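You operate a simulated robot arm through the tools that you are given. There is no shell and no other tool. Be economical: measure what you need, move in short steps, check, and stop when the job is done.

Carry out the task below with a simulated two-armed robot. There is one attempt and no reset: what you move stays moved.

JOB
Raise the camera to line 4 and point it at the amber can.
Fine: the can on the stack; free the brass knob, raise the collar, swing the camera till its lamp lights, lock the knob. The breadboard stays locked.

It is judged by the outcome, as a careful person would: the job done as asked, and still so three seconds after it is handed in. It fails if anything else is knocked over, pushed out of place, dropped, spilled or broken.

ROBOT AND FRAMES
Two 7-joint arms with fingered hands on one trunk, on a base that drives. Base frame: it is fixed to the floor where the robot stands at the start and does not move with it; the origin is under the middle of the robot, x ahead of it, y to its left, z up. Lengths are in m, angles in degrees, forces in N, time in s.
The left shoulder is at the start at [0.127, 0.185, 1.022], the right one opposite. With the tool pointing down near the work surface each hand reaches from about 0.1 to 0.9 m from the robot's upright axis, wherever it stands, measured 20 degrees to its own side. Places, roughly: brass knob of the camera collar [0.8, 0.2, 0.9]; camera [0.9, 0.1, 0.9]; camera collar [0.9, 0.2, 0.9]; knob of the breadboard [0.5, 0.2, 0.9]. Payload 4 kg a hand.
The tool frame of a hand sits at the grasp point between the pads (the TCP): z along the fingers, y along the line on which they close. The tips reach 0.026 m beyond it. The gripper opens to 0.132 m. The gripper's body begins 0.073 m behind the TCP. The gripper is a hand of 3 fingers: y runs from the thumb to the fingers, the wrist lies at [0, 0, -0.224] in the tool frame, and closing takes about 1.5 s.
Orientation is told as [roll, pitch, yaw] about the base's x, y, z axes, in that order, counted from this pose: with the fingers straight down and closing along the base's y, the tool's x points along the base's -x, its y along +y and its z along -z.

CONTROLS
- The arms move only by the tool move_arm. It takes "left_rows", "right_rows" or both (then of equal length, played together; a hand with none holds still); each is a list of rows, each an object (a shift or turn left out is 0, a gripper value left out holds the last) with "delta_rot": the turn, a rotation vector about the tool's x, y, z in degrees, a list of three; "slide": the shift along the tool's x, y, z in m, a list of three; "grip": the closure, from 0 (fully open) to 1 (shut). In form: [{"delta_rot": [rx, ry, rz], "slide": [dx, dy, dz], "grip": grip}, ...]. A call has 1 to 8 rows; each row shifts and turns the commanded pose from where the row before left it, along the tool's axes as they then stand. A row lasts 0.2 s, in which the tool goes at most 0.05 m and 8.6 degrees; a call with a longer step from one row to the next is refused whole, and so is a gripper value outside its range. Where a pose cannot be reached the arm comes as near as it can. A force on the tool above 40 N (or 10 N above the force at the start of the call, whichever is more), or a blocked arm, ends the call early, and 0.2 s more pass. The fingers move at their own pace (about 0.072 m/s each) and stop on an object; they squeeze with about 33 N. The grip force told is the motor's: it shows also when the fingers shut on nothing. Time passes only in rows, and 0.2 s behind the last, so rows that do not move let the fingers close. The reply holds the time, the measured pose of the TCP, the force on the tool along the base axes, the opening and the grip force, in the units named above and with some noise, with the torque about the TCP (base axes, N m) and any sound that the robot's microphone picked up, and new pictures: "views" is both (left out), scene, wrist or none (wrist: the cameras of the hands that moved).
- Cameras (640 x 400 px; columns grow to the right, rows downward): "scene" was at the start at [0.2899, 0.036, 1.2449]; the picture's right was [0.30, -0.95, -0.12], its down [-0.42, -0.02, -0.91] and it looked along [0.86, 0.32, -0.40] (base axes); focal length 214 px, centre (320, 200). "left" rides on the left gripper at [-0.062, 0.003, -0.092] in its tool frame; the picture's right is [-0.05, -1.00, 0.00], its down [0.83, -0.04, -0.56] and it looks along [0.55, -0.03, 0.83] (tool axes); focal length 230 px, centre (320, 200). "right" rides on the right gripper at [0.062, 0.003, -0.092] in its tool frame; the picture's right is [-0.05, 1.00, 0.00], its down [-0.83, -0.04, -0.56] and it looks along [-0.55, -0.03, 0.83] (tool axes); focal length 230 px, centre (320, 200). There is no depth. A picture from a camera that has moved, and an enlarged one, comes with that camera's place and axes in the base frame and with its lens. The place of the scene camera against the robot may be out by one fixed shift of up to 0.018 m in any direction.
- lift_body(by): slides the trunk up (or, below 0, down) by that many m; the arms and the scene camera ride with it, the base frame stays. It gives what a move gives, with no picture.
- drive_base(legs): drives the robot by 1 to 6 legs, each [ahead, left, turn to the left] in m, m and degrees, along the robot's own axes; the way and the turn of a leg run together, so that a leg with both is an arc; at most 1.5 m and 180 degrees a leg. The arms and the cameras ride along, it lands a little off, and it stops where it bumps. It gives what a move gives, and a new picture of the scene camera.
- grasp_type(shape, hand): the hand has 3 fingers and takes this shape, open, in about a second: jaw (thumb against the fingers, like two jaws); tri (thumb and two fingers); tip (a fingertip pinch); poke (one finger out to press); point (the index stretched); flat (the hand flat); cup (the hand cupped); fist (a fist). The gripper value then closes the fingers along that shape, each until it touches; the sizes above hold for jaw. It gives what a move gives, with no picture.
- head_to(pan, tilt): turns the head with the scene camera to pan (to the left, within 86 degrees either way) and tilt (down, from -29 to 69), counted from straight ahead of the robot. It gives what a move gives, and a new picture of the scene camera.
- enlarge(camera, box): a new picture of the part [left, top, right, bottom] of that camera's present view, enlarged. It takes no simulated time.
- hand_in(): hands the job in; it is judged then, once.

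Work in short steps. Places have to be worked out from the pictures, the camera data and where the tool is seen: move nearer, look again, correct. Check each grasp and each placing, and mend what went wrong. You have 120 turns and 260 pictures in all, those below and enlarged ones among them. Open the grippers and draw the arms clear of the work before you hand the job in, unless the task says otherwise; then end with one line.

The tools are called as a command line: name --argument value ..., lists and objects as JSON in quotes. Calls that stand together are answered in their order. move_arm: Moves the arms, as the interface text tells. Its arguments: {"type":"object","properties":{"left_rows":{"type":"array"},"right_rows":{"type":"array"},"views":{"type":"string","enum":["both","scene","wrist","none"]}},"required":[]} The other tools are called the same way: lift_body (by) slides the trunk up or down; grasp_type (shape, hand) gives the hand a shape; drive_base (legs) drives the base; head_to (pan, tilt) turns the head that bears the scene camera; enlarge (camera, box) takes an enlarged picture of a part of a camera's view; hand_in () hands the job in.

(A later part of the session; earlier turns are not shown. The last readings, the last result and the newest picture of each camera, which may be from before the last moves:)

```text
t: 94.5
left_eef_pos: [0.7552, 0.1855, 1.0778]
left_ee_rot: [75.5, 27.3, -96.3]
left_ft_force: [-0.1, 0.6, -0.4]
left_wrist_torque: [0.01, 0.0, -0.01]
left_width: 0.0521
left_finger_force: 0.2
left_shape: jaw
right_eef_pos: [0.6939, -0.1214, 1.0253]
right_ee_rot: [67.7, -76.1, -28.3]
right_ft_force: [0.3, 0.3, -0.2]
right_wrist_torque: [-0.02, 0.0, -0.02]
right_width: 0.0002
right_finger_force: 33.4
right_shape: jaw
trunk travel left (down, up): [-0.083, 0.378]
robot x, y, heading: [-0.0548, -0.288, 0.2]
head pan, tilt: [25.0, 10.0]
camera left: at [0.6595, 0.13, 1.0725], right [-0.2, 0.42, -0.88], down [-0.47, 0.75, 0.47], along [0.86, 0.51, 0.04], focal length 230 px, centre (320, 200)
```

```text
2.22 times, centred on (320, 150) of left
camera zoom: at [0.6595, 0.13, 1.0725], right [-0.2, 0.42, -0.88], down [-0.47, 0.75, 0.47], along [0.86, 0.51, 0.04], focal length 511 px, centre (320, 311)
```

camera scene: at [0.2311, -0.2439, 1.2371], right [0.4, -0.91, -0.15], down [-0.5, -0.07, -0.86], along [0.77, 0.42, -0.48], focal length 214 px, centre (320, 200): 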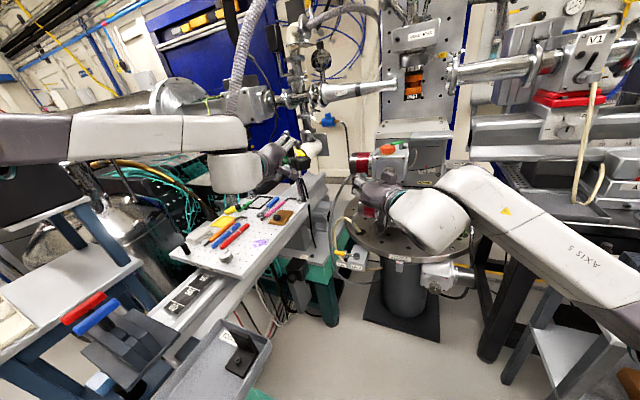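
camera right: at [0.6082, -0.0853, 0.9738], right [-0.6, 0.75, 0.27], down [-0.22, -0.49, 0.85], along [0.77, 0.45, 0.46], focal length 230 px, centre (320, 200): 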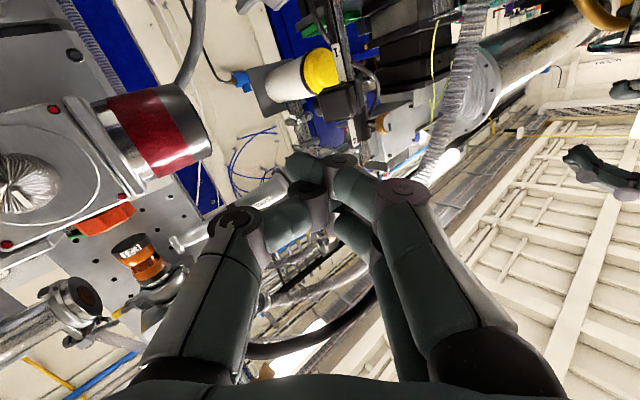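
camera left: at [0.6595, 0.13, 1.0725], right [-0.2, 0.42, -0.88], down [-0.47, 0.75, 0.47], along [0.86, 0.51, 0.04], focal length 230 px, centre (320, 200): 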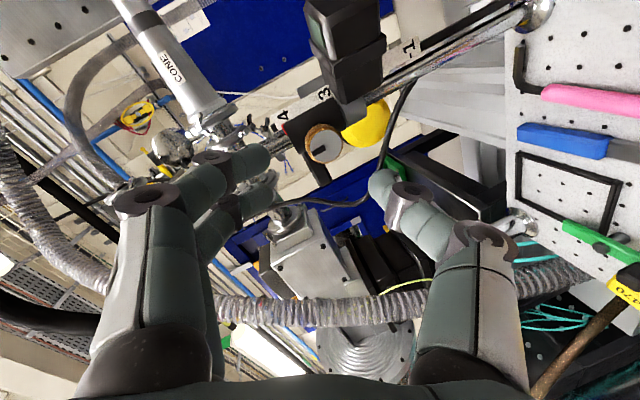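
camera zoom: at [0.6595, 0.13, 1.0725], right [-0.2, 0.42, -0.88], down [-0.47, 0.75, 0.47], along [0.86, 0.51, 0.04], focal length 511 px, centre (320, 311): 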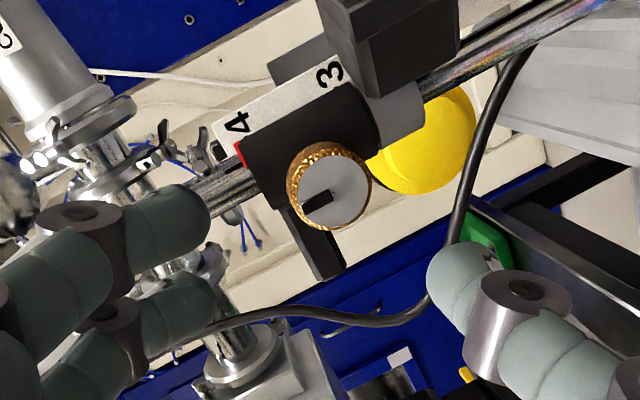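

Knob at [0.83, 0.192, 1.055]. I move on to it.

move_arm --left_rows '[{"slide": [0.001, -0.002, 0.02]}, {"slide": [0.001, -0.002, 0.02]}, {"slide": [0.001, -0.002, 0.015]}, {"slide": [0, 0, 0.012]}, {}]' --views "wrist"

enlarge --camera "left" --box '[200, 80, 420, 240]'

```text
t: 95.7
left_eef_pos: [0.8195, 0.1917, 1.0581]
left_ee_rot: [75.6, 27.2, -96.2]
left_ft_force: [-1.1, 0.2, -0.3]
left_wrist_torque: [0.0, -0.02, 0.02]
left_width: 0.0522
left_finger_force: 0.0
left_shape: jaw
right_eef_pos: [0.6929, -0.1219, 1.027]
right_ee_rot: [67.8, -76.0, -28.3]
right_ft_force: [1.0, -0.5, 0.4]
right_wrist_torque: [-0.01, 0.0, -0.01]
right_width: 0.0
right_finger_force: 32.9
right_shape: jaw
trunk travel left (down, up): [-0.083, 0.378]
robot x, y, heading: [-0.0555, -0.2902, 0.3]
head pan, tilt: [25.0, 10.0]
camera left: at [0.7232, 0.1364, 1.0534], right [-0.2, 0.42, -0.88], down [-0.47, 0.75, 0.47], along [0.86, 0.51, 0.05], focal length 230 px, centre (320, 200)
```

left: 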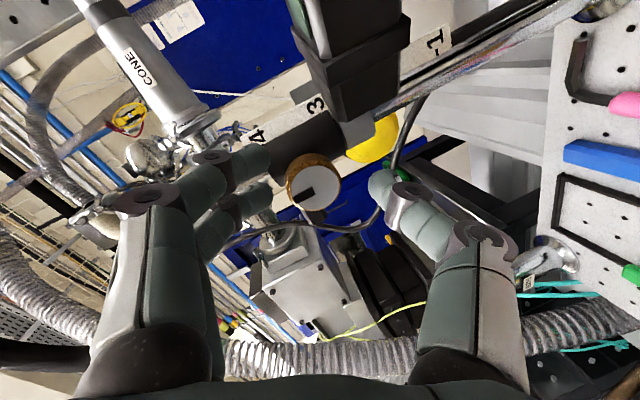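

```text
2.50 times, centred on (310, 160) of left
camera zoom: at [0.7232, 0.1364, 1.0534], right [-0.2, 0.42, -0.88], down [-0.47, 0.75, 0.47], along [0.86, 0.51, 0.05], focal length 575 px, centre (345, 300)
```

zoom: 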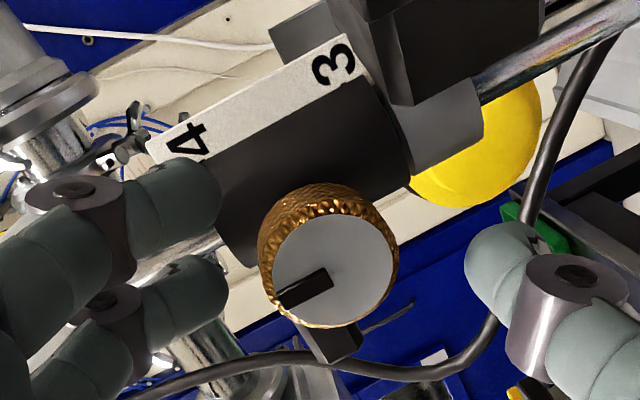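

Slight 2 mm correction and close.

move_arm --left_rows '[{"slide": [0, 0.002, 0], "grip": 0.75}, {"grip": 1.0}, {}, {}, {}, {}]' --views "none"

move_arm --left_rows '[{"delta_rot": [-0.65, -1.6, -7.7]}, {"delta_rot": [-0.65, -1.6, -7.7]}, {"delta_rot": [-0.65, -1.6, -7.7]}, {"delta_rot": [-0.65, -1.6, -7.7]}, {"delta_rot": [-0.65, -1.6, -7.7]}, {}]' --views "wrist"

enlarge --camera "left" --box '[200, 60, 440, 240]'

```text
t: 97.1
left_eef_pos: [0.8206, 0.19, 1.059]
left_ee_rot: [75.6, 27.3, -96.3]
left_ft_force: [6.6, 2.4, 0.4]
left_wrist_torque: [-0.01, 0.05, 0.04]
left_width: 0.0169
left_finger_force: 32.9
left_shape: jaw
right_eef_pos: [0.6942, -0.1212, 1.0254]
right_ee_rot: [67.6, -76.1, -28.1]
right_ft_force: [0.2, 1.4, 0.6]
right_wrist_torque: [0.0, -0.05, 0.0]
right_width: 0.0003
right_finger_force: 33.1
right_shape: jaw
trunk travel left (down, up): [-0.083, 0.378]
robot x, y, heading: [-0.0549, -0.2908, -0.0]
head pan, tilt: [25.0, 10.0]
```

```text
t: 98.5
left_eef_pos: [0.8199, 0.1917, 1.0569]
left_ee_rot: [78.8, -12.2, -95.6]
left_ft_force: [4.6, 0.6, -7.4]
left_wrist_torque: [0.02, 0.17, 0.0]
left_width: 0.0168
left_finger_force: 33.1
left_shape: jaw
right_eef_pos: [0.6955, -0.1205, 1.0243]
right_ee_rot: [67.4, -76.0, -27.9]
right_ft_force: [-0.1, 0.1, 0.0]
right_wrist_torque: [-0.01, 0.01, -0.05]
right_width: 0.0001
right_finger_force: 32.8
right_shape: jaw
trunk travel left (down, up): [-0.083, 0.378]
robot x, y, heading: [-0.0518, -0.289, -0.0]
head pan, tilt: [25.0, 10.0]
camera left: at [0.7252, 0.1459, 1.0912], right [-0.22, -0.24, -0.95], down [-0.47, 0.88, -0.11], along [0.86, 0.42, -0.3], focal length 230 px, centre (320, 200)
```

left: 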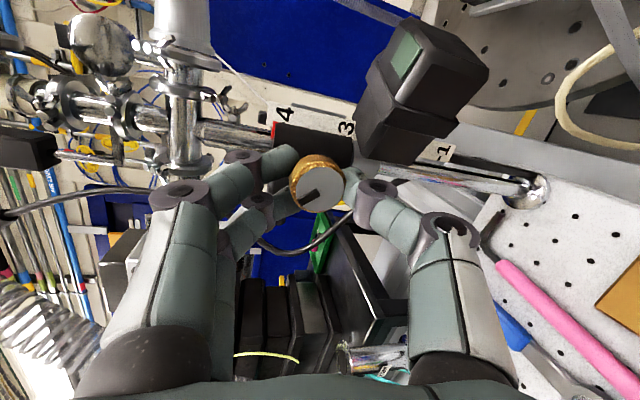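

```text
2.22 times, centred on (320, 150) of left
camera zoom: at [0.7252, 0.1459, 1.0912], right [-0.22, -0.24, -0.95], down [-0.47, 0.88, -0.11], along [0.86, 0.42, -0.3], focal length 511 px, centre (320, 311)
```

zoom: 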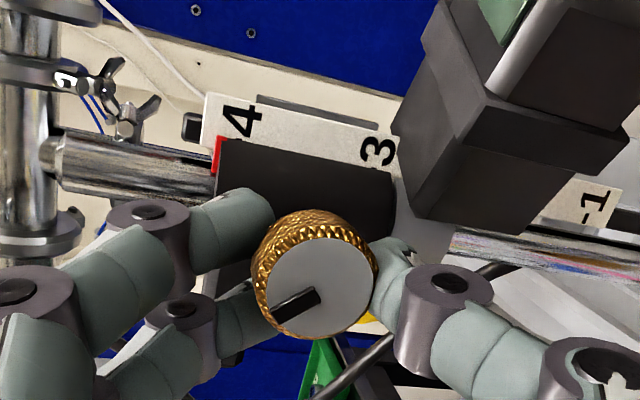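

Forces are small this time. I complete the turn to ~92°.

move_arm --left_rows '[{"delta_rot": [-0.65, -1.6, -7.7]}, {"delta_rot": [-0.65, -1.6, -7.7]}, {"delta_rot": [-0.65, -1.6, -7.7]}, {"delta_rot": [-0.65, -1.6, -7.7]}, {"delta_rot": [-0.65, -1.6, -7.7]}, {"delta_rot": [-0.65, -1.6, -7.7]}, {"delta_rot": [-0.3, -0.8, -3.9]}, {}]' --views "both"

enlarge --camera "left" --box '[200, 60, 440, 240]'

```text
t: 100.3
left_eef_pos: [0.8212, 0.1915, 1.056]
left_ee_rot: [86.3, -63.2, -100.3]
left_ft_force: [-1.3, -4.5, -21.2]
left_wrist_torque: [0.27, 0.35, -0.26]
left_width: 0.0166
left_finger_force: 33.1
left_shape: jaw
right_eef_pos: [0.6966, -0.121, 1.0233]
right_ee_rot: [67.3, -75.9, -27.6]
right_ft_force: [0.8, 0.4, 0.4]
right_wrist_torque: [0.0, -0.03, 0.0]
right_width: 0.0003
right_finger_force: 33.5
right_shape: jaw
trunk travel left (down, up): [-0.083, 0.378]
robot x, y, heading: [-0.0533, -0.2864, -0.1]
head pan, tilt: [25.0, 10.0]
camera scene: at [0.2342, -0.2426, 1.2361], right [0.4, -0.91, -0.15], down [-0.5, -0.07, -0.86], along [0.77, 0.42, -0.48], focal length 214 px, centre (320, 200)
camera left: at [0.7271, 0.1892, 1.1157], right [-0.23, -0.89, -0.4], down [-0.48, 0.46, -0.75], along [0.85, 0.03, -0.53], focal length 230 px, centre (320, 200)
```

scene: 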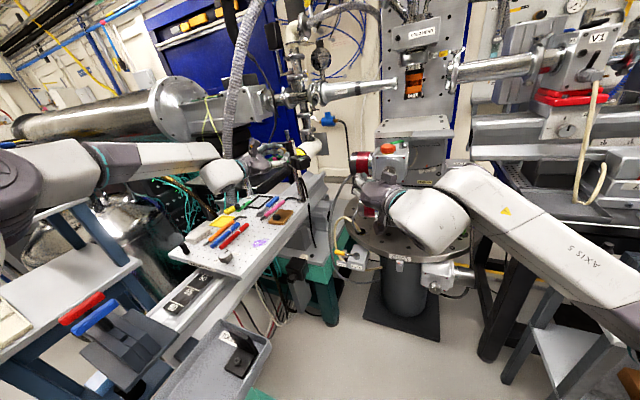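
left: 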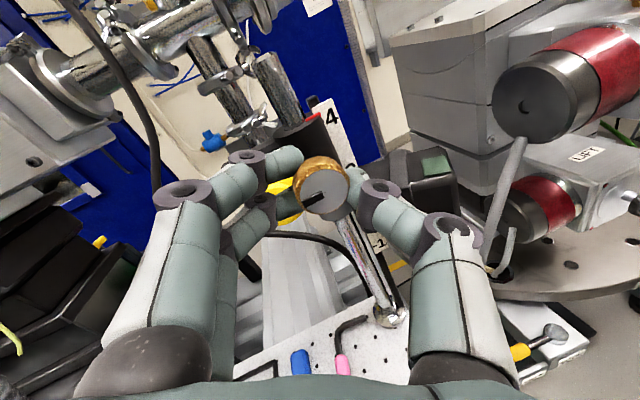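

```text
2.22 times, centred on (320, 150) of left
camera zoom: at [0.7271, 0.1892, 1.1157], right [-0.23, -0.89, -0.4], down [-0.48, 0.46, -0.75], along [0.85, 0.03, -0.53], focal length 511 px, centre (320, 311)
```

zoom: 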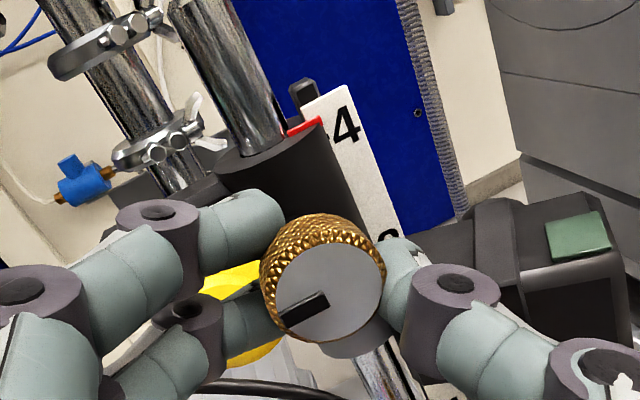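

Knob mark points left, no limits hit. I lower by 6 mm toward the line-4 tick and read the pointer.

move_arm --left_rows '[{"slide": [0.0028, -0.0012, 0]}, {"slide": [0.0027, -0.0012, 0]}, {}]' --views "none"

enlarge --camera "left" --box '[280, 80, 380, 160]'

```text
t: 101.1
left_eef_pos: [0.8207, 0.1902, 1.0542]
left_ee_rot: [87.4, -63.1, -101.2]
left_ft_force: [7.9, -2.9, -6.5]
left_wrist_torque: [0.16, 0.09, -0.14]
left_width: 0.0164
left_finger_force: 32.7
left_shape: jaw
right_eef_pos: [0.6944, -0.1219, 1.0246]
right_ee_rot: [67.5, -76.1, -28.0]
right_ft_force: [0.1, 0.7, -0.4]
right_wrist_torque: [0.01, 0.01, -0.01]
right_width: 0.0004
right_finger_force: 33.0
right_shape: jaw
trunk travel left (down, up): [-0.083, 0.378]
robot x, y, heading: [-0.0525, -0.2884, 0.1]
head pan, tilt: [25.0, 10.0]
```

```text
5.00 times, centred on (330, 120) of left
camera zoom: at [0.7262, 0.1889, 1.1142], right [-0.22, -0.89, -0.41], down [-0.48, 0.46, -0.75], along [0.85, 0.03, -0.52], focal length 1150 px, centre (270, 600)
```

zoom: 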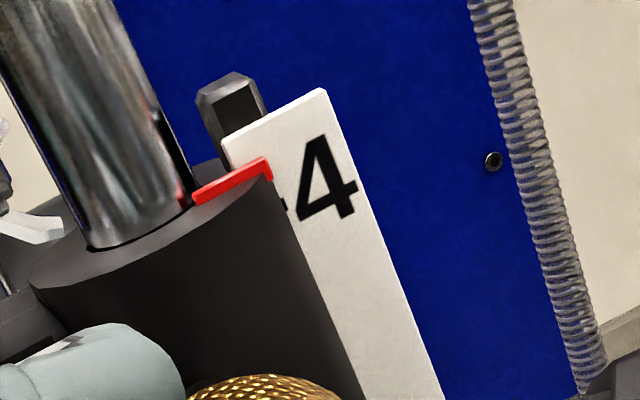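

move_arm --left_rows '[{"slide": [0.0028, -0.0012, 0]}, {"slide": [0.0027, -0.0012, 0]}, {}]' --views "none"

enlarge --camera "left" --box '[280, 80, 380, 160]'

```text
t: 101.9
left_eef_pos: [0.8206, 0.1905, 1.0498]
left_ee_rot: [87.2, -63.0, -101.0]
left_ft_force: [13.8, -2.6, 4.2]
left_wrist_torque: [0.15, -0.03, -0.11]
left_width: 0.0153
left_finger_force: 33.0
left_shape: jaw
right_eef_pos: [0.6935, -0.1223, 1.0245]
right_ee_rot: [67.8, -76.0, -28.4]
right_ft_force: [0.5, 0.3, 0.1]
right_wrist_torque: [-0.02, 0.01, -0.01]
right_width: 0.0
right_finger_force: 32.8
right_shape: jaw
trunk travel left (down, up): [-0.083, 0.378]
robot x, y, heading: [-0.054, -0.2895, 0.2]
head pan, tilt: [25.0, 10.0]
```

```text
5.00 times, centred on (330, 120) of left
camera zoom: at [0.7257, 0.1878, 1.1085], right [-0.22, -0.89, -0.41], down [-0.48, 0.46, -0.75], along [0.85, 0.03, -0.53], focal length 1150 px, centre (270, 600)
```

zoom: 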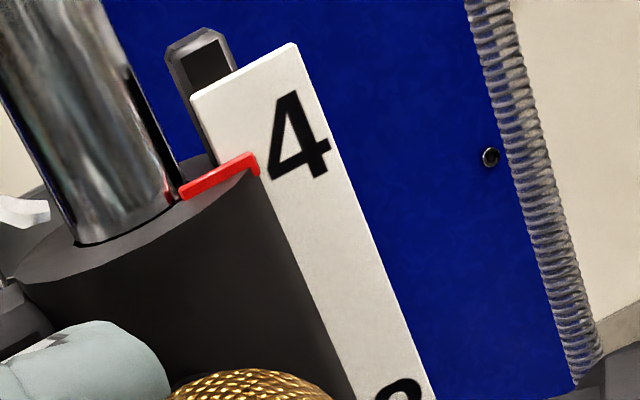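

The pointer now sits on the line-4 tick with the collar supported. Since only a pull toward me turns the camera the right way, I'll grip the camera's end top-and-bottom with the right hand: I roll it ~105° and open it to ~0.075 m.

move_arm --right_rows '[{"delta_rot": [0, 0, -8.4], "grip": 0.4}, {"delta_rot": [0, 0, -8.4]}, {"delta_rot": [0, 0, -8.4]}, {"delta_rot": [0, 0, -8.4]}, {"delta_rot": [0, 0, -8.4]}, {"delta_rot": [0, 0, -8.4]}, {"delta_rot": [0, 0, -8.4]}]' --views "none"

move_arm --right_rows '[{"delta_rot": [0, 0, -8.4]}, {"delta_rot": [0, 0, -8.4]}, {"delta_rot": [0, 0, -8.4]}, {"delta_rot": [0, 0, -8.4]}, {"delta_rot": [0, 0, -8.4]}, {"delta_rot": [0, 0, -4]}]' --views "both"

enlarge --camera "scene" --box '[250, 110, 430, 240]'

```text
t: 103.5
left_eef_pos: [0.819, 0.1897, 1.0475]
left_ee_rot: [86.9, -63.0, -100.7]
left_ft_force: [13.3, -5.4, 3.7]
left_wrist_torque: [0.12, -0.06, -0.13]
left_width: 0.0157
left_finger_force: 32.9
left_shape: jaw
right_eef_pos: [0.6954, -0.1224, 1.0259]
right_ee_rot: [-82.7, -43.9, 125.1]
right_ft_force: [0.6, 0.7, -1.1]
right_wrist_torque: [0.0, 0.01, 0.0]
right_width: 0.0786
right_finger_force: 0.1
right_shape: jaw
trunk travel left (down, up): [-0.083, 0.378]
robot x, y, heading: [-0.0548, -0.2885, 0.2]
head pan, tilt: [25.0, 10.0]
```

```text
t: 104.9
left_eef_pos: [0.8201, 0.1895, 1.0485]
left_ee_rot: [86.8, -63.0, -100.7]
left_ft_force: [13.1, -5.5, 4.0]
left_wrist_torque: [0.11, -0.04, -0.17]
left_width: 0.0156
left_finger_force: 32.6
left_shape: jaw
right_eef_pos: [0.693, -0.1231, 1.0251]
right_ee_rot: [-84.8, 1.9, 130.3]
right_ft_force: [0.5, 0.1, -0.4]
right_wrist_torque: [-0.02, 0.0, -0.04]
right_width: 0.0787
right_finger_force: 0.0
right_shape: jaw
trunk travel left (down, up): [-0.083, 0.378]
robot x, y, heading: [-0.0502, -0.2883, 0.1]
head pan, tilt: [25.0, 10.0]
camera scene: at [0.2329, -0.2446, 1.2367], right [0.4, -0.91, -0.15], down [-0.5, -0.07, -0.86], along [0.77, 0.42, -0.48], focal length 214 px, centre (320, 200)
camera right: at [0.6641, -0.2304, 1.0313], right [-0.08, -0.04, -1.0], down [-0.96, 0.28, 0.07], along [0.28, 0.96, -0.07], focal length 230 px, centre (320, 200)
```

scene: 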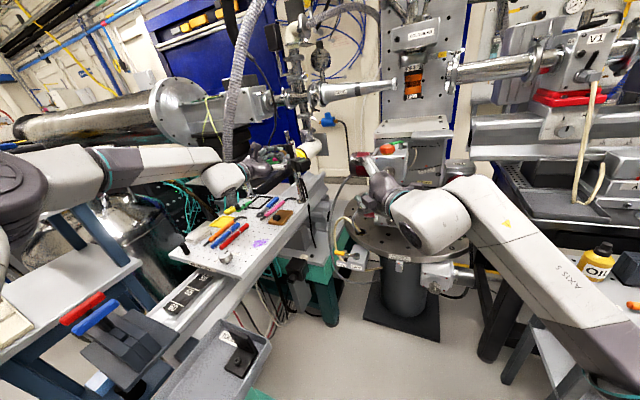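
right: 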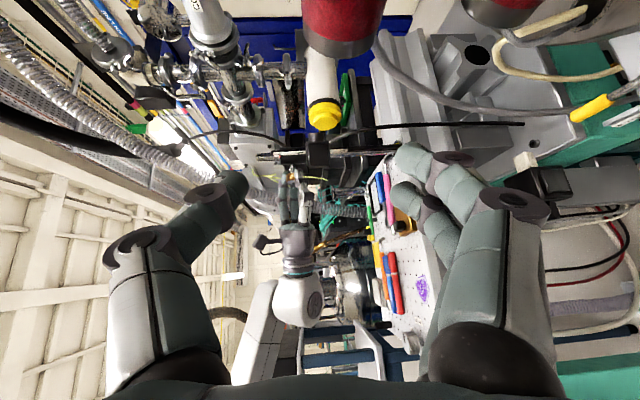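

```text
3.08 times, centred on (340, 175) of scene
camera zoom: at [0.2329, -0.2446, 1.2367], right [0.4, -0.91, -0.15], down [-0.5, -0.07, -0.86], along [0.77, 0.42, -0.48], focal length 660 px, centre (258, 277)
```

zoom: 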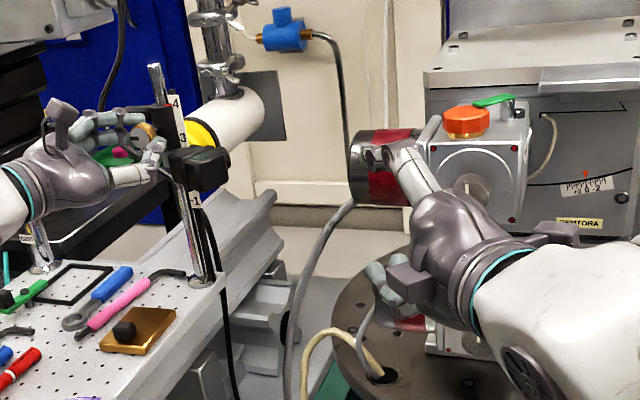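

Thumb is on top, fingers below. I yaw 10° more and advance toward the camera's end, stopping short.

move_arm --right_rows '[{"delta_rot": [2.5, -5, 0]}, {"delta_rot": [2.5, -5, 0]}, {"slide": [-0.0056, 0.0066, 0.034]}, {"slide": [-0.0056, 0.0066, 0.034]}, {"slide": [-0.0056, 0.0066, 0.034]}, {"slide": [-0.0056, 0.0066, 0.034]}, {}]' --views "both"

enlarge --camera "scene" --box '[250, 110, 430, 240]'

enlarge --camera "right" --box '[220, 60, 460, 260]'

```text
t: 106.5
left_eef_pos: [0.8207, 0.1896, 1.0481]
left_ee_rot: [86.7, -63.1, -100.7]
left_ft_force: [12.9, -6.2, 1.6]
left_wrist_torque: [0.13, 0.0, -0.13]
left_width: 0.0154
left_finger_force: 33.0
left_shape: jaw
right_eef_pos: [0.7661, -0.0057, 0.9972]
right_ee_rot: [-89.5, 1.3, 140.3]
right_ft_force: [0.5, -0.8, 0.8]
right_wrist_torque: [0.02, 0.0, 0.04]
right_width: 0.0789
right_finger_force: 0.1
right_shape: jaw
trunk travel left (down, up): [-0.083, 0.378]
robot x, y, heading: [-0.051, -0.292, -0.0]
head pan, tilt: [25.0, 10.0]
camera scene: at [0.233, -0.2448, 1.2366], right [0.4, -0.91, -0.15], down [-0.5, -0.07, -0.86], along [0.77, 0.42, -0.48], focal length 214 px, centre (320, 200)
camera right: at [0.7548, -0.1156, 0.9954], right [-0.03, 0.01, -1.0], down [-0.99, 0.1, 0.03], along [0.11, 0.99, 0.01], focal length 230 px, centre (320, 200)
```

scene: 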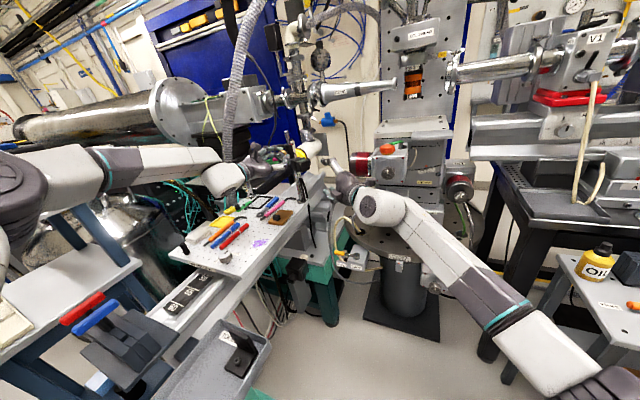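
right: 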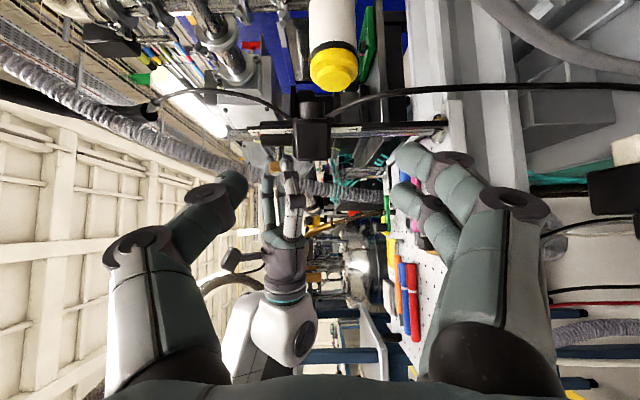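

```text
3.08 times, centred on (340, 175) of scene
camera zoom: at [0.233, -0.2448, 1.2366], right [0.4, -0.91, -0.15], down [-0.5, -0.07, -0.86], along [0.77, 0.42, -0.48], focal length 660 px, centre (258, 277)
```

zoom: 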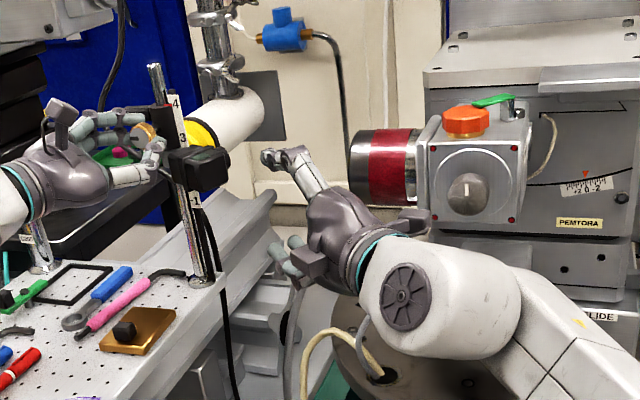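

```text
2.00 times, centred on (340, 160) of right
camera zoom: at [0.7548, -0.1156, 0.9954], right [-0.03, 0.01, -1.0], down [-0.99, 0.1, 0.03], along [0.11, 0.99, 0.01], focal length 460 px, centre (280, 280)
```

zoom: 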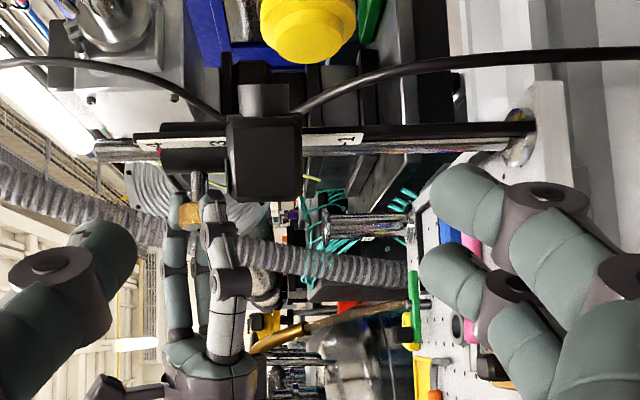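

The right camera looks straight at the camera's end: it spans x 0.812–0.849, z 0.987–1.02, with the lens at its far side. I centre the right hand on it and advance with the jaws above and below.

move_arm --right_rows '[{"slide": [-0.015, -0.007, 0]}, {"slide": [0, 0, 0.035]}, {"slide": [0, 0, 0.035]}, {"slide": [0, 0, 0.03]}, {}]' --views "both"

enlarge --camera "scene" --box '[270, 120, 370, 200]'

enlarge --camera "right" --box '[180, 40, 460, 260]'

```text
t: 107.7
left_eef_pos: [0.8203, 0.1893, 1.0479]
left_ee_rot: [86.7, -62.9, -100.7]
left_ft_force: [13.9, -7.3, 0.2]
left_wrist_torque: [0.14, -0.02, -0.19]
left_width: 0.0155
left_finger_force: 32.9
left_shape: jaw
right_eef_pos: [0.7763, 0.0314, 1.0022]
right_ee_rot: [-89.6, 1.3, 140.3]
right_ft_force: [0.4, -0.5, -0.3]
right_wrist_torque: [-0.04, -0.04, 0.01]
right_width: 0.0789
right_finger_force: 0.0
right_shape: jaw
right hand out of reach, approached as far as the arm can: row 3, 4
trunk travel left (down, up): [-0.083, 0.378]
robot x, y, heading: [-0.0511, -0.2916, -0.1]
head pan, tilt: [25.0, 10.0]
camera scene: at [0.2331, -0.2446, 1.2366], right [0.4, -0.91, -0.15], down [-0.5, -0.07, -0.86], along [0.77, 0.42, -0.48], focal length 214 px, centre (320, 200)
camera right: at [0.7651, -0.0782, 1.0007], right [-0.03, 0.01, -1.0], down [-0.99, 0.1, 0.03], along [0.1, 0.99, 0.01], focal length 230 px, centre (320, 200)
```

scene: 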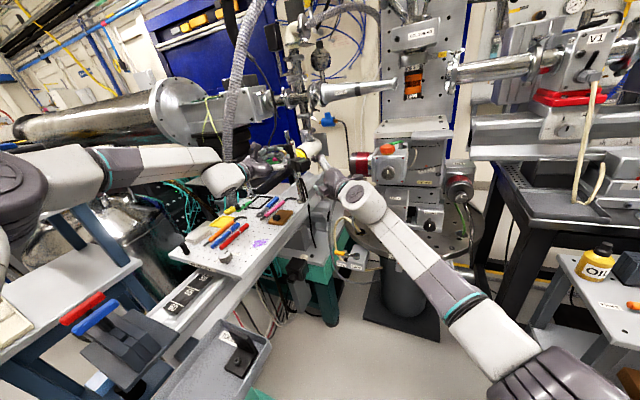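
right: 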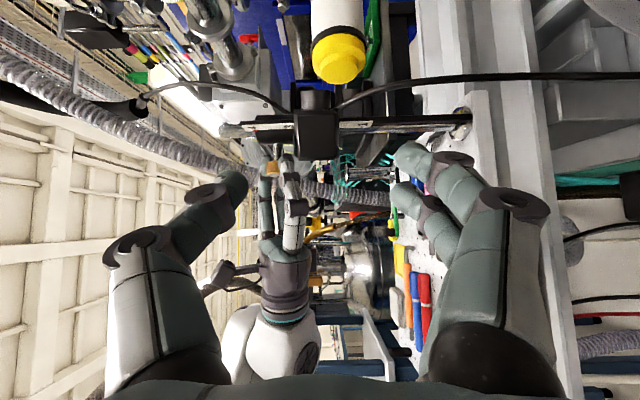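

```text
5.00 times, centred on (320, 160) of scene
camera zoom: at [0.2331, -0.2446, 1.2366], right [0.4, -0.91, -0.15], down [-0.5, -0.07, -0.86], along [0.77, 0.42, -0.48], focal length 1072 px, centre (320, 400)
```

zoom: 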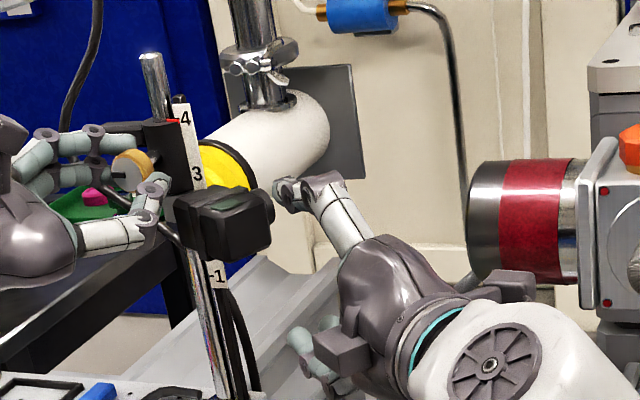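

```text
1.82 times, centred on (320, 150) of right
camera zoom: at [0.7651, -0.0782, 1.0007], right [-0.03, 0.01, -1.0], down [-0.99, 0.1, 0.03], along [0.1, 0.99, 0.01], focal length 418 px, centre (320, 291)
```

zoom: 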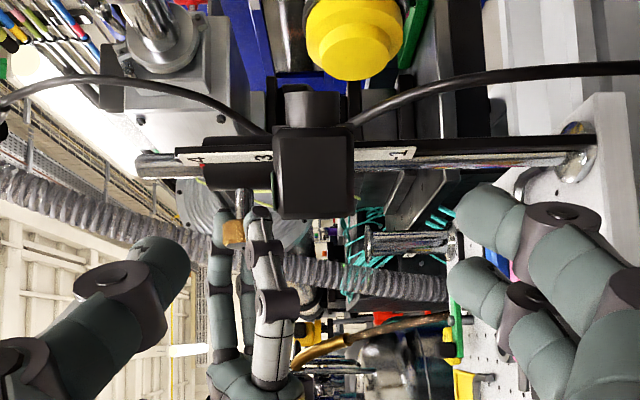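

The right arm is fully stretched 5 cm short. But the left hand's vertical force is ~0 with the knob free, so friction holds the collar: the left hand can let go and swing the camera itself. I retract the right hand and open the left gently.

move_arm --left_rows '[{"grip": 0.9}, {"grip": 0.8}, {"grip": 0.7}, {"grip": 0.6}, {}, {}]' --right_rows '[{"slide": [0, 0, -0.045]}, {"slide": [0, 0, -0.045]}, {"slide": [0.02, 0, -0.04]}, {"slide": [0.03, 0, -0.03]}, {}, {}]' --views "wrist"

enlarge --camera "left" --box '[260, 70, 400, 190]'

```text
t: 109.1
left_eef_pos: [0.8194, 0.1907, 1.0491]
left_ee_rot: [87.0, -62.9, -100.9]
left_ft_force: [0.7, 0.5, 0.3]
left_wrist_torque: [0.0, 0.03, -0.01]
left_width: 0.0524
left_finger_force: 0.0
left_shape: jaw
right_eef_pos: [0.7118, -0.1212, 1.0063]
right_ee_rot: [-89.5, 1.3, 140.2]
right_ft_force: [0.4, -0.4, 0.0]
right_wrist_torque: [-0.01, 0.01, -0.02]
right_width: 0.0788
right_finger_force: 0.0
right_shape: jaw
trunk travel left (down, up): [-0.083, 0.378]
robot x, y, heading: [-0.0534, -0.2905, 0.1]
head pan, tilt: [25.0, 10.0]
camera right: at [0.6997, -0.2331, 1.005], right [-0.03, 0.01, -1.0], down [-0.99, 0.1, 0.03], along [0.1, 0.99, 0.01], focal length 230 px, centre (320, 200)
camera left: at [0.7245, 0.1887, 1.1078], right [-0.22, -0.89, -0.41], down [-0.48, 0.46, -0.75], along [0.85, 0.03, -0.53], focal length 230 px, centre (320, 200)
```

right: 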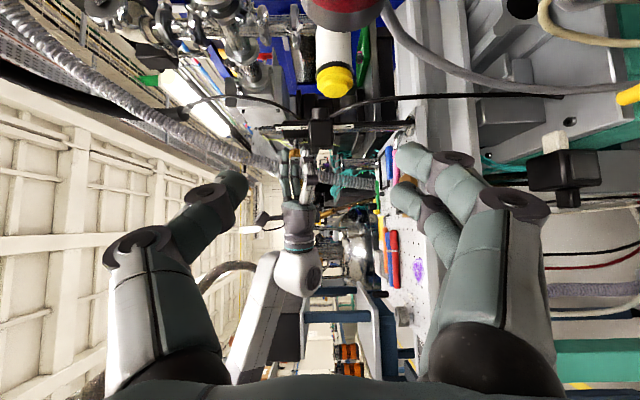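
left: 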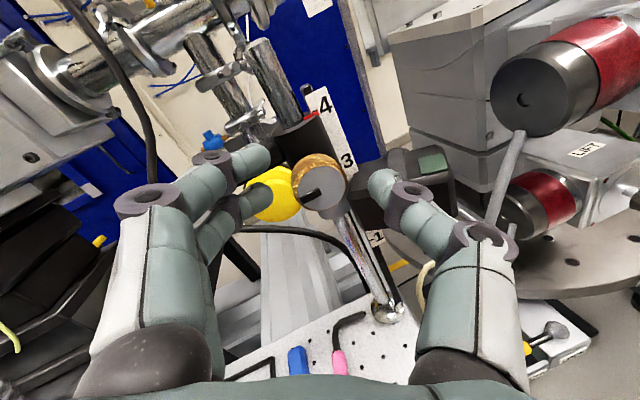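

```text
3.33 times, centred on (330, 130) of left
camera zoom: at [0.7245, 0.1887, 1.1078], right [-0.22, -0.89, -0.41], down [-0.48, 0.46, -0.75], along [0.85, 0.03, -0.53], focal length 767 px, centre (287, 433)
```

zoom: 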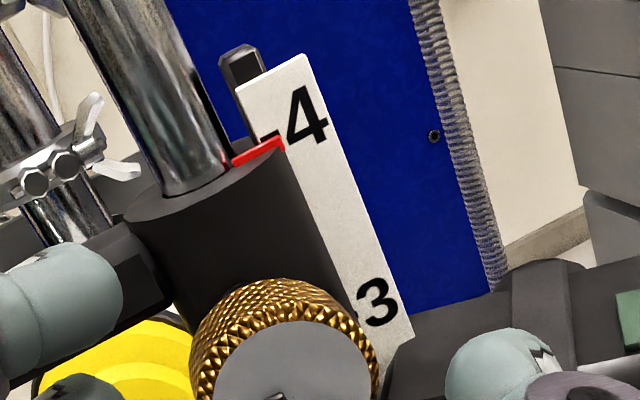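

The collar stays at line 4 by friction. I back the left hand off the knob and roll it so the fingers go above and the thumb below the camera.

move_arm --left_rows '[{"slide": [0, 0, -0.03]}, {"slide": [0, 0, -0.04]}, {"delta_rot": [0, 0, 8.2]}, {"delta_rot": [0, 0, 8.2]}, {"delta_rot": [0, 0, 8.2]}, {"delta_rot": [0, 0, 8.2]}, {"delta_rot": [0, 0, 8.2]}, {"delta_rot": [0, 0, 8.2]}]' --views "none"

move_arm --left_rows '[{"delta_rot": [0, 0, 8.2]}, {"delta_rot": [0, 0, 8]}, {"slide": [-0.04, 0, 0]}, {"slide": [-0.04, -0.02, 0]}, {"slide": [-0.015, -0.02, 0]}, {}]' --views "both"

enlarge --camera "scene" --box '[250, 120, 350, 200]'

```text
t: 110.9
left_eef_pos: [0.7505, 0.2058, 1.0509]
left_ee_rot: [88.5, -13.7, -103.2]
left_ft_force: [0.0, -0.1, 0.1]
left_wrist_torque: [-0.01, 0.02, 0.01]
left_width: 0.0524
left_finger_force: 0.1
left_shape: jaw
right_eef_pos: [0.71, -0.1216, 1.0065]
right_ee_rot: [-89.5, 1.5, 140.3]
right_ft_force: [-0.5, -0.7, -0.5]
right_wrist_torque: [0.01, 0.02, 0.0]
right_width: 0.0786
right_finger_force: 0.1
right_shape: jaw
trunk travel left (down, up): [-0.083, 0.378]
robot x, y, heading: [-0.0496, -0.2874, 0.0]
head pan, tilt: [25.0, 10.0]
```

```text
t: 112.3
left_eef_pos: [0.729, 0.1179, 1.0049]
left_ee_rot: [88.6, 2.4, -103.4]
left_ft_force: [0.0, -0.1, 0.3]
left_wrist_torque: [0.04, -0.02, -0.05]
left_width: 0.0527
left_finger_force: 0.0
left_shape: jaw
right_eef_pos: [0.7118, -0.1201, 1.0044]
right_ee_rot: [-89.4, 1.4, 140.4]
right_ft_force: [0.0, 0.5, -0.8]
right_wrist_torque: [0.02, -0.02, 0.0]
right_width: 0.0789
right_finger_force: 0.0
right_shape: jaw
trunk travel left (down, up): [-0.083, 0.378]
robot x, y, heading: [-0.0574, -0.2888, 0.1]
head pan, tilt: [25.0, 10.0]
camera scene: at [0.2323, -0.2417, 1.2364], right [0.4, -0.91, -0.15], down [-0.5, -0.08, -0.86], along [0.77, 0.42, -0.48], focal length 214 px, centre (320, 200)
camera left: at [0.6253, 0.0813, 1.0081], right [-0.03, -0.01, -1.0], down [-0.35, 0.94, 0.0], along [0.94, 0.35, -0.03], focal length 230 px, centre (320, 200)
```

scene: 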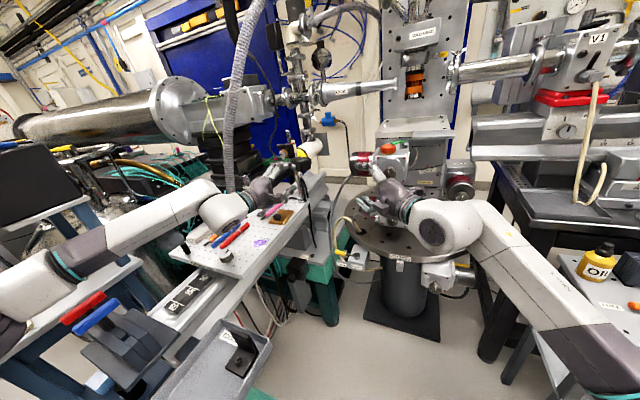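
left: 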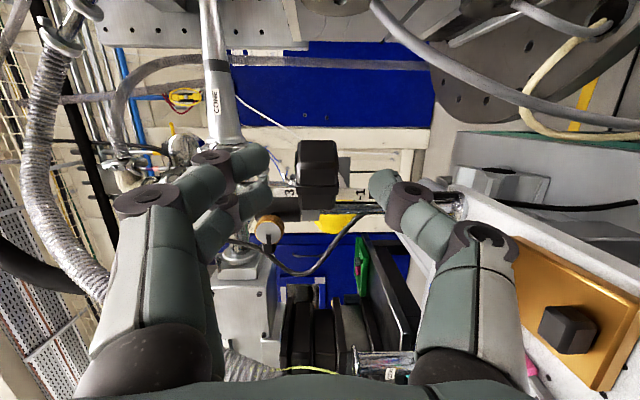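

```text
5.00 times, centred on (300, 160) of scene
camera zoom: at [0.2323, -0.2417, 1.2364], right [0.4, -0.91, -0.15], down [-0.5, -0.08, -0.86], along [0.77, 0.42, -0.48], focal length 1072 px, centre (420, 400)
```

zoom: 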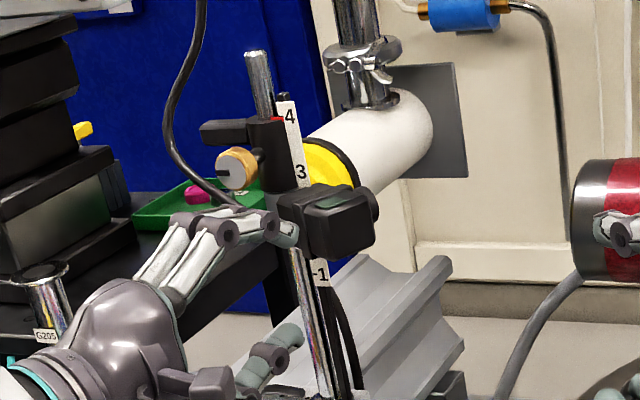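

The camera end lies straight ahead of the left hand. I widen slightly and advance 7 cm so only the fingertips overlap its front edge.

move_arm --left_rows '[{"grip": 0.5}, {"slide": [0, 0, 0.025]}, {"slide": [0, 0, 0.025]}, {"slide": [0, 0, 0.02]}, {}]' --views "wrist"

enlarge --camera "left" --box '[200, 60, 440, 240]'

enlarge --camera "scene" --box '[270, 130, 350, 200]'

```text
t: 113.5
left_eef_pos: [0.7962, 0.1015, 1.0069]
left_ee_rot: [88.7, 2.3, -103.5]
left_ft_force: [0.6, 1.2, 0.2]
left_wrist_torque: [0.03, -0.02, -0.01]
left_width: 0.0655
left_finger_force: 0.0
left_shape: jaw
right_eef_pos: [0.7114, -0.1207, 1.0074]
right_ee_rot: [-89.5, 1.5, 140.3]
right_ft_force: [-0.5, 0.8, -0.4]
right_wrist_torque: [-0.05, -0.02, -0.03]
right_width: 0.0789
right_finger_force: 0.0
right_shape: jaw
trunk travel left (down, up): [-0.083, 0.378]
robot x, y, heading: [-0.0517, -0.2878, 0.2]
head pan, tilt: [25.0, 10.0]
camera left: at [0.6927, 0.0635, 1.0093], right [-0.03, -0.01, -1.0], down [-0.35, 0.94, 0.0], along [0.94, 0.35, -0.03], focal length 230 px, centre (320, 200)
```

left: 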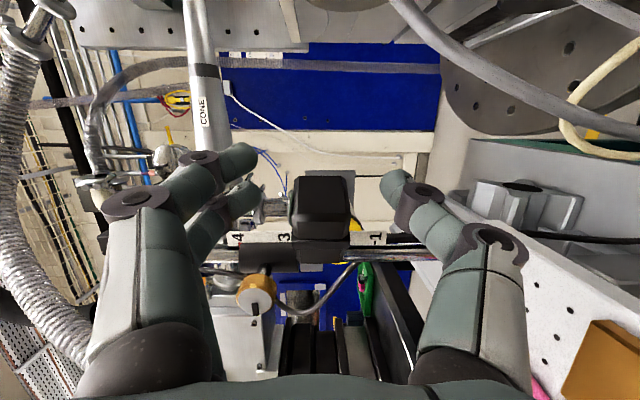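

```text
2.22 times, centred on (320, 150) of left
camera zoom: at [0.6927, 0.0635, 1.0093], right [-0.03, -0.01, -1.0], down [-0.35, 0.94, 0.0], along [0.94, 0.35, -0.03], focal length 511 px, centre (320, 311)
```

zoom: 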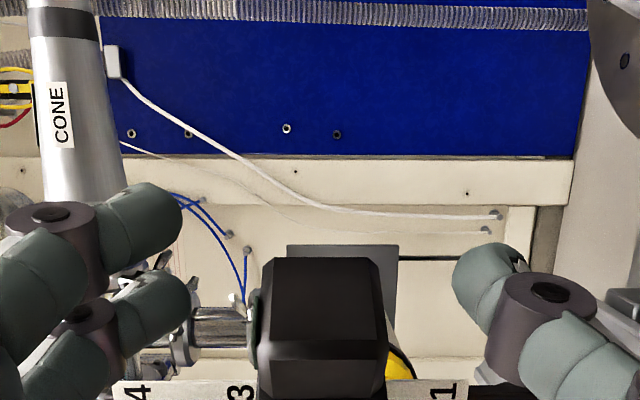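

```text
5.71 times, centred on (310, 165) of scene
camera zoom: at [0.2308, -0.2433, 1.2372], right [0.4, -0.91, -0.15], down [-0.5, -0.07, -0.86], along [0.77, 0.42, -0.48], focal length 1226 px, centre (377, 400)
```

zoom: 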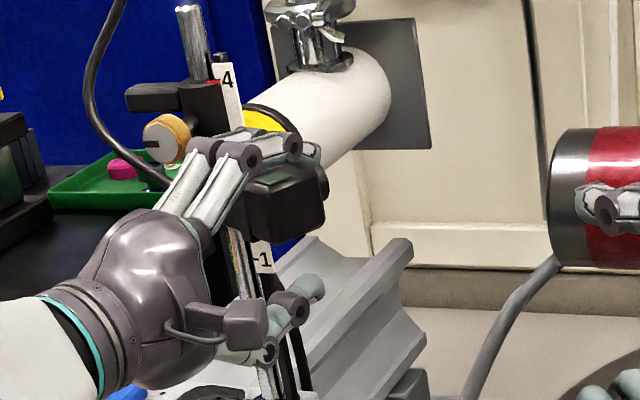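

The tips are just at the face and one finger is beyond the end; I shift 18 mm to the left (+y) and 12 mm forward, then close.

move_arm --left_rows '[{"slide": [0.018, -0.001, 0]}, {"slide": [0, 0, 0.012]}, {"grip": 0.7}, {"grip": 0.9}, {"grip": 1.0}, {}, {}]' --views "wrist"

enlarge --camera "left" --box '[200, 60, 440, 240]'

enlarge --camera "scene" --box '[270, 130, 350, 200]'

```text
t: 115.1
left_eef_pos: [0.8136, 0.113, 1.0034]
left_ee_rot: [88.5, 2.4, -103.6]
left_ft_force: [-2.1, -3.3, -5.9]
left_wrist_torque: [-0.13, 0.08, -0.04]
left_width: 0.0181
left_finger_force: 33.4
left_shape: jaw
right_eef_pos: [0.7115, -0.1205, 1.0062]
right_ee_rot: [-89.5, 1.3, 140.2]
right_ft_force: [0.0, -0.3, 0.2]
right_wrist_torque: [-0.03, -0.01, 0.0]
right_width: 0.0789
right_finger_force: 0.0
right_shape: jaw
trunk travel left (down, up): [-0.083, 0.378]
robot x, y, heading: [-0.0487, -0.2939, -0.0]
head pan, tilt: [25.0, 10.0]
camera left: at [0.7086, 0.0769, 1.0064], right [-0.03, -0.01, -1.0], down [-0.34, 0.94, 0.0], along [0.94, 0.34, -0.03], focal length 230 px, centre (320, 200)
```

left: 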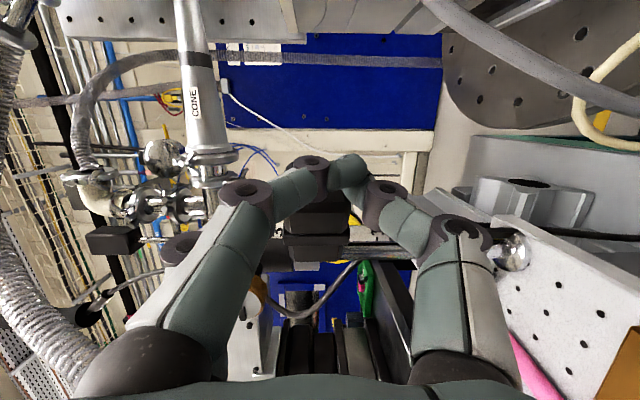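

```text
2.22 times, centred on (320, 150) of left
camera zoom: at [0.7086, 0.0769, 1.0064], right [-0.03, -0.01, -1.0], down [-0.34, 0.94, 0.0], along [0.94, 0.34, -0.03], focal length 511 px, centre (320, 311)
```

zoom: 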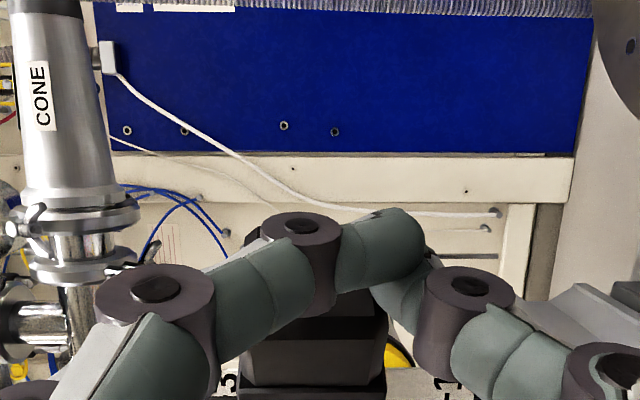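

```text
5.71 times, centred on (310, 165) of scene
camera zoom: at [0.2318, -0.2436, 1.2368], right [0.4, -0.91, -0.15], down [-0.5, -0.07, -0.86], along [0.77, 0.42, -0.48], focal length 1226 px, centre (377, 400)
```

zoom: 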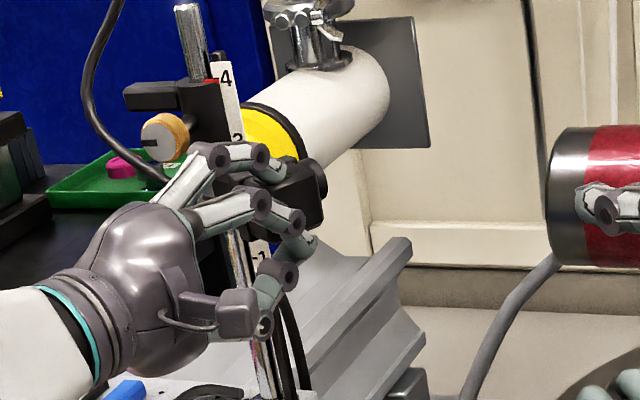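

One finger missed the camera's end. I reopen, shift 15 mm further left and a bit deeper, and close again.

move_arm --left_rows '[{"grip": 0.5}, {}, {}, {}, {"slide": [0.015, 0, 0]}, {"slide": [0, 0.001, 0.008]}, {}]' --views "wrist"

enlarge --camera "left" --box '[200, 60, 440, 240]'

enlarge --camera "scene" --box '[270, 130, 350, 200]'

```text
t: 116.7
left_eef_pos: [0.8237, 0.127, 1.0077]
left_ee_rot: [88.8, 2.4, -103.5]
left_ft_force: [0.8, 0.1, 0.8]
left_wrist_torque: [0.01, -0.01, 0.01]
left_width: 0.0656
left_finger_force: 0.0
left_shape: jaw
right_eef_pos: [0.7105, -0.1211, 1.0065]
right_ee_rot: [-89.5, 1.4, 140.4]
right_ft_force: [-1.3, 0.6, -0.5]
right_wrist_torque: [0.0, 0.0, -0.04]
right_width: 0.079
right_finger_force: 0.1
right_shape: jaw
trunk travel left (down, up): [-0.083, 0.378]
robot x, y, heading: [-0.058, -0.2852, -0.0]
head pan, tilt: [25.0, 10.0]
camera left: at [0.7194, 0.0907, 1.0099], right [-0.03, -0.01, -1.0], down [-0.35, 0.94, 0.0], along [0.94, 0.35, -0.03], focal length 230 px, centre (320, 200)
```

left: 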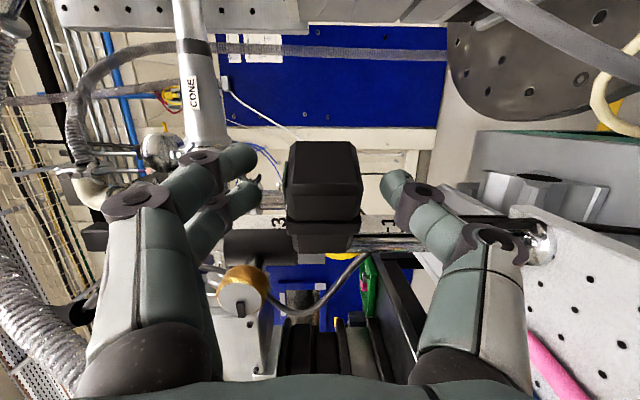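

```text
2.22 times, centred on (320, 150) of left
camera zoom: at [0.7194, 0.0907, 1.0099], right [-0.03, -0.01, -1.0], down [-0.35, 0.94, 0.0], along [0.94, 0.35, -0.03], focal length 511 px, centre (320, 311)
```

zoom: 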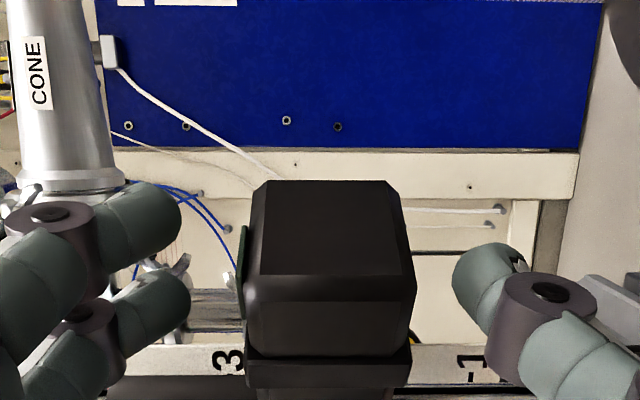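

```text
5.71 times, centred on (310, 165) of scene
camera zoom: at [0.231, -0.2433, 1.2372], right [0.4, -0.91, -0.15], down [-0.5, -0.07, -0.86], along [0.77, 0.42, -0.48], focal length 1226 px, centre (377, 400)
```

zoom: 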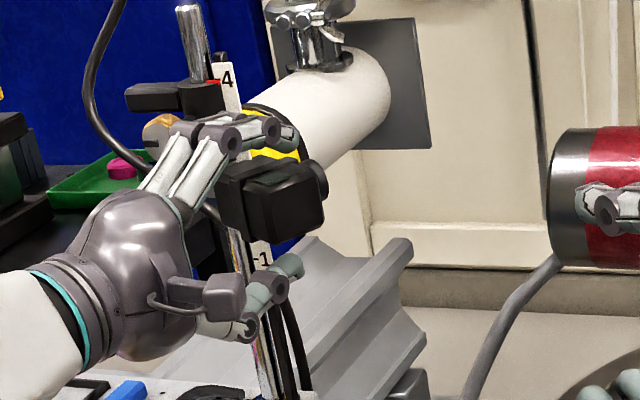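

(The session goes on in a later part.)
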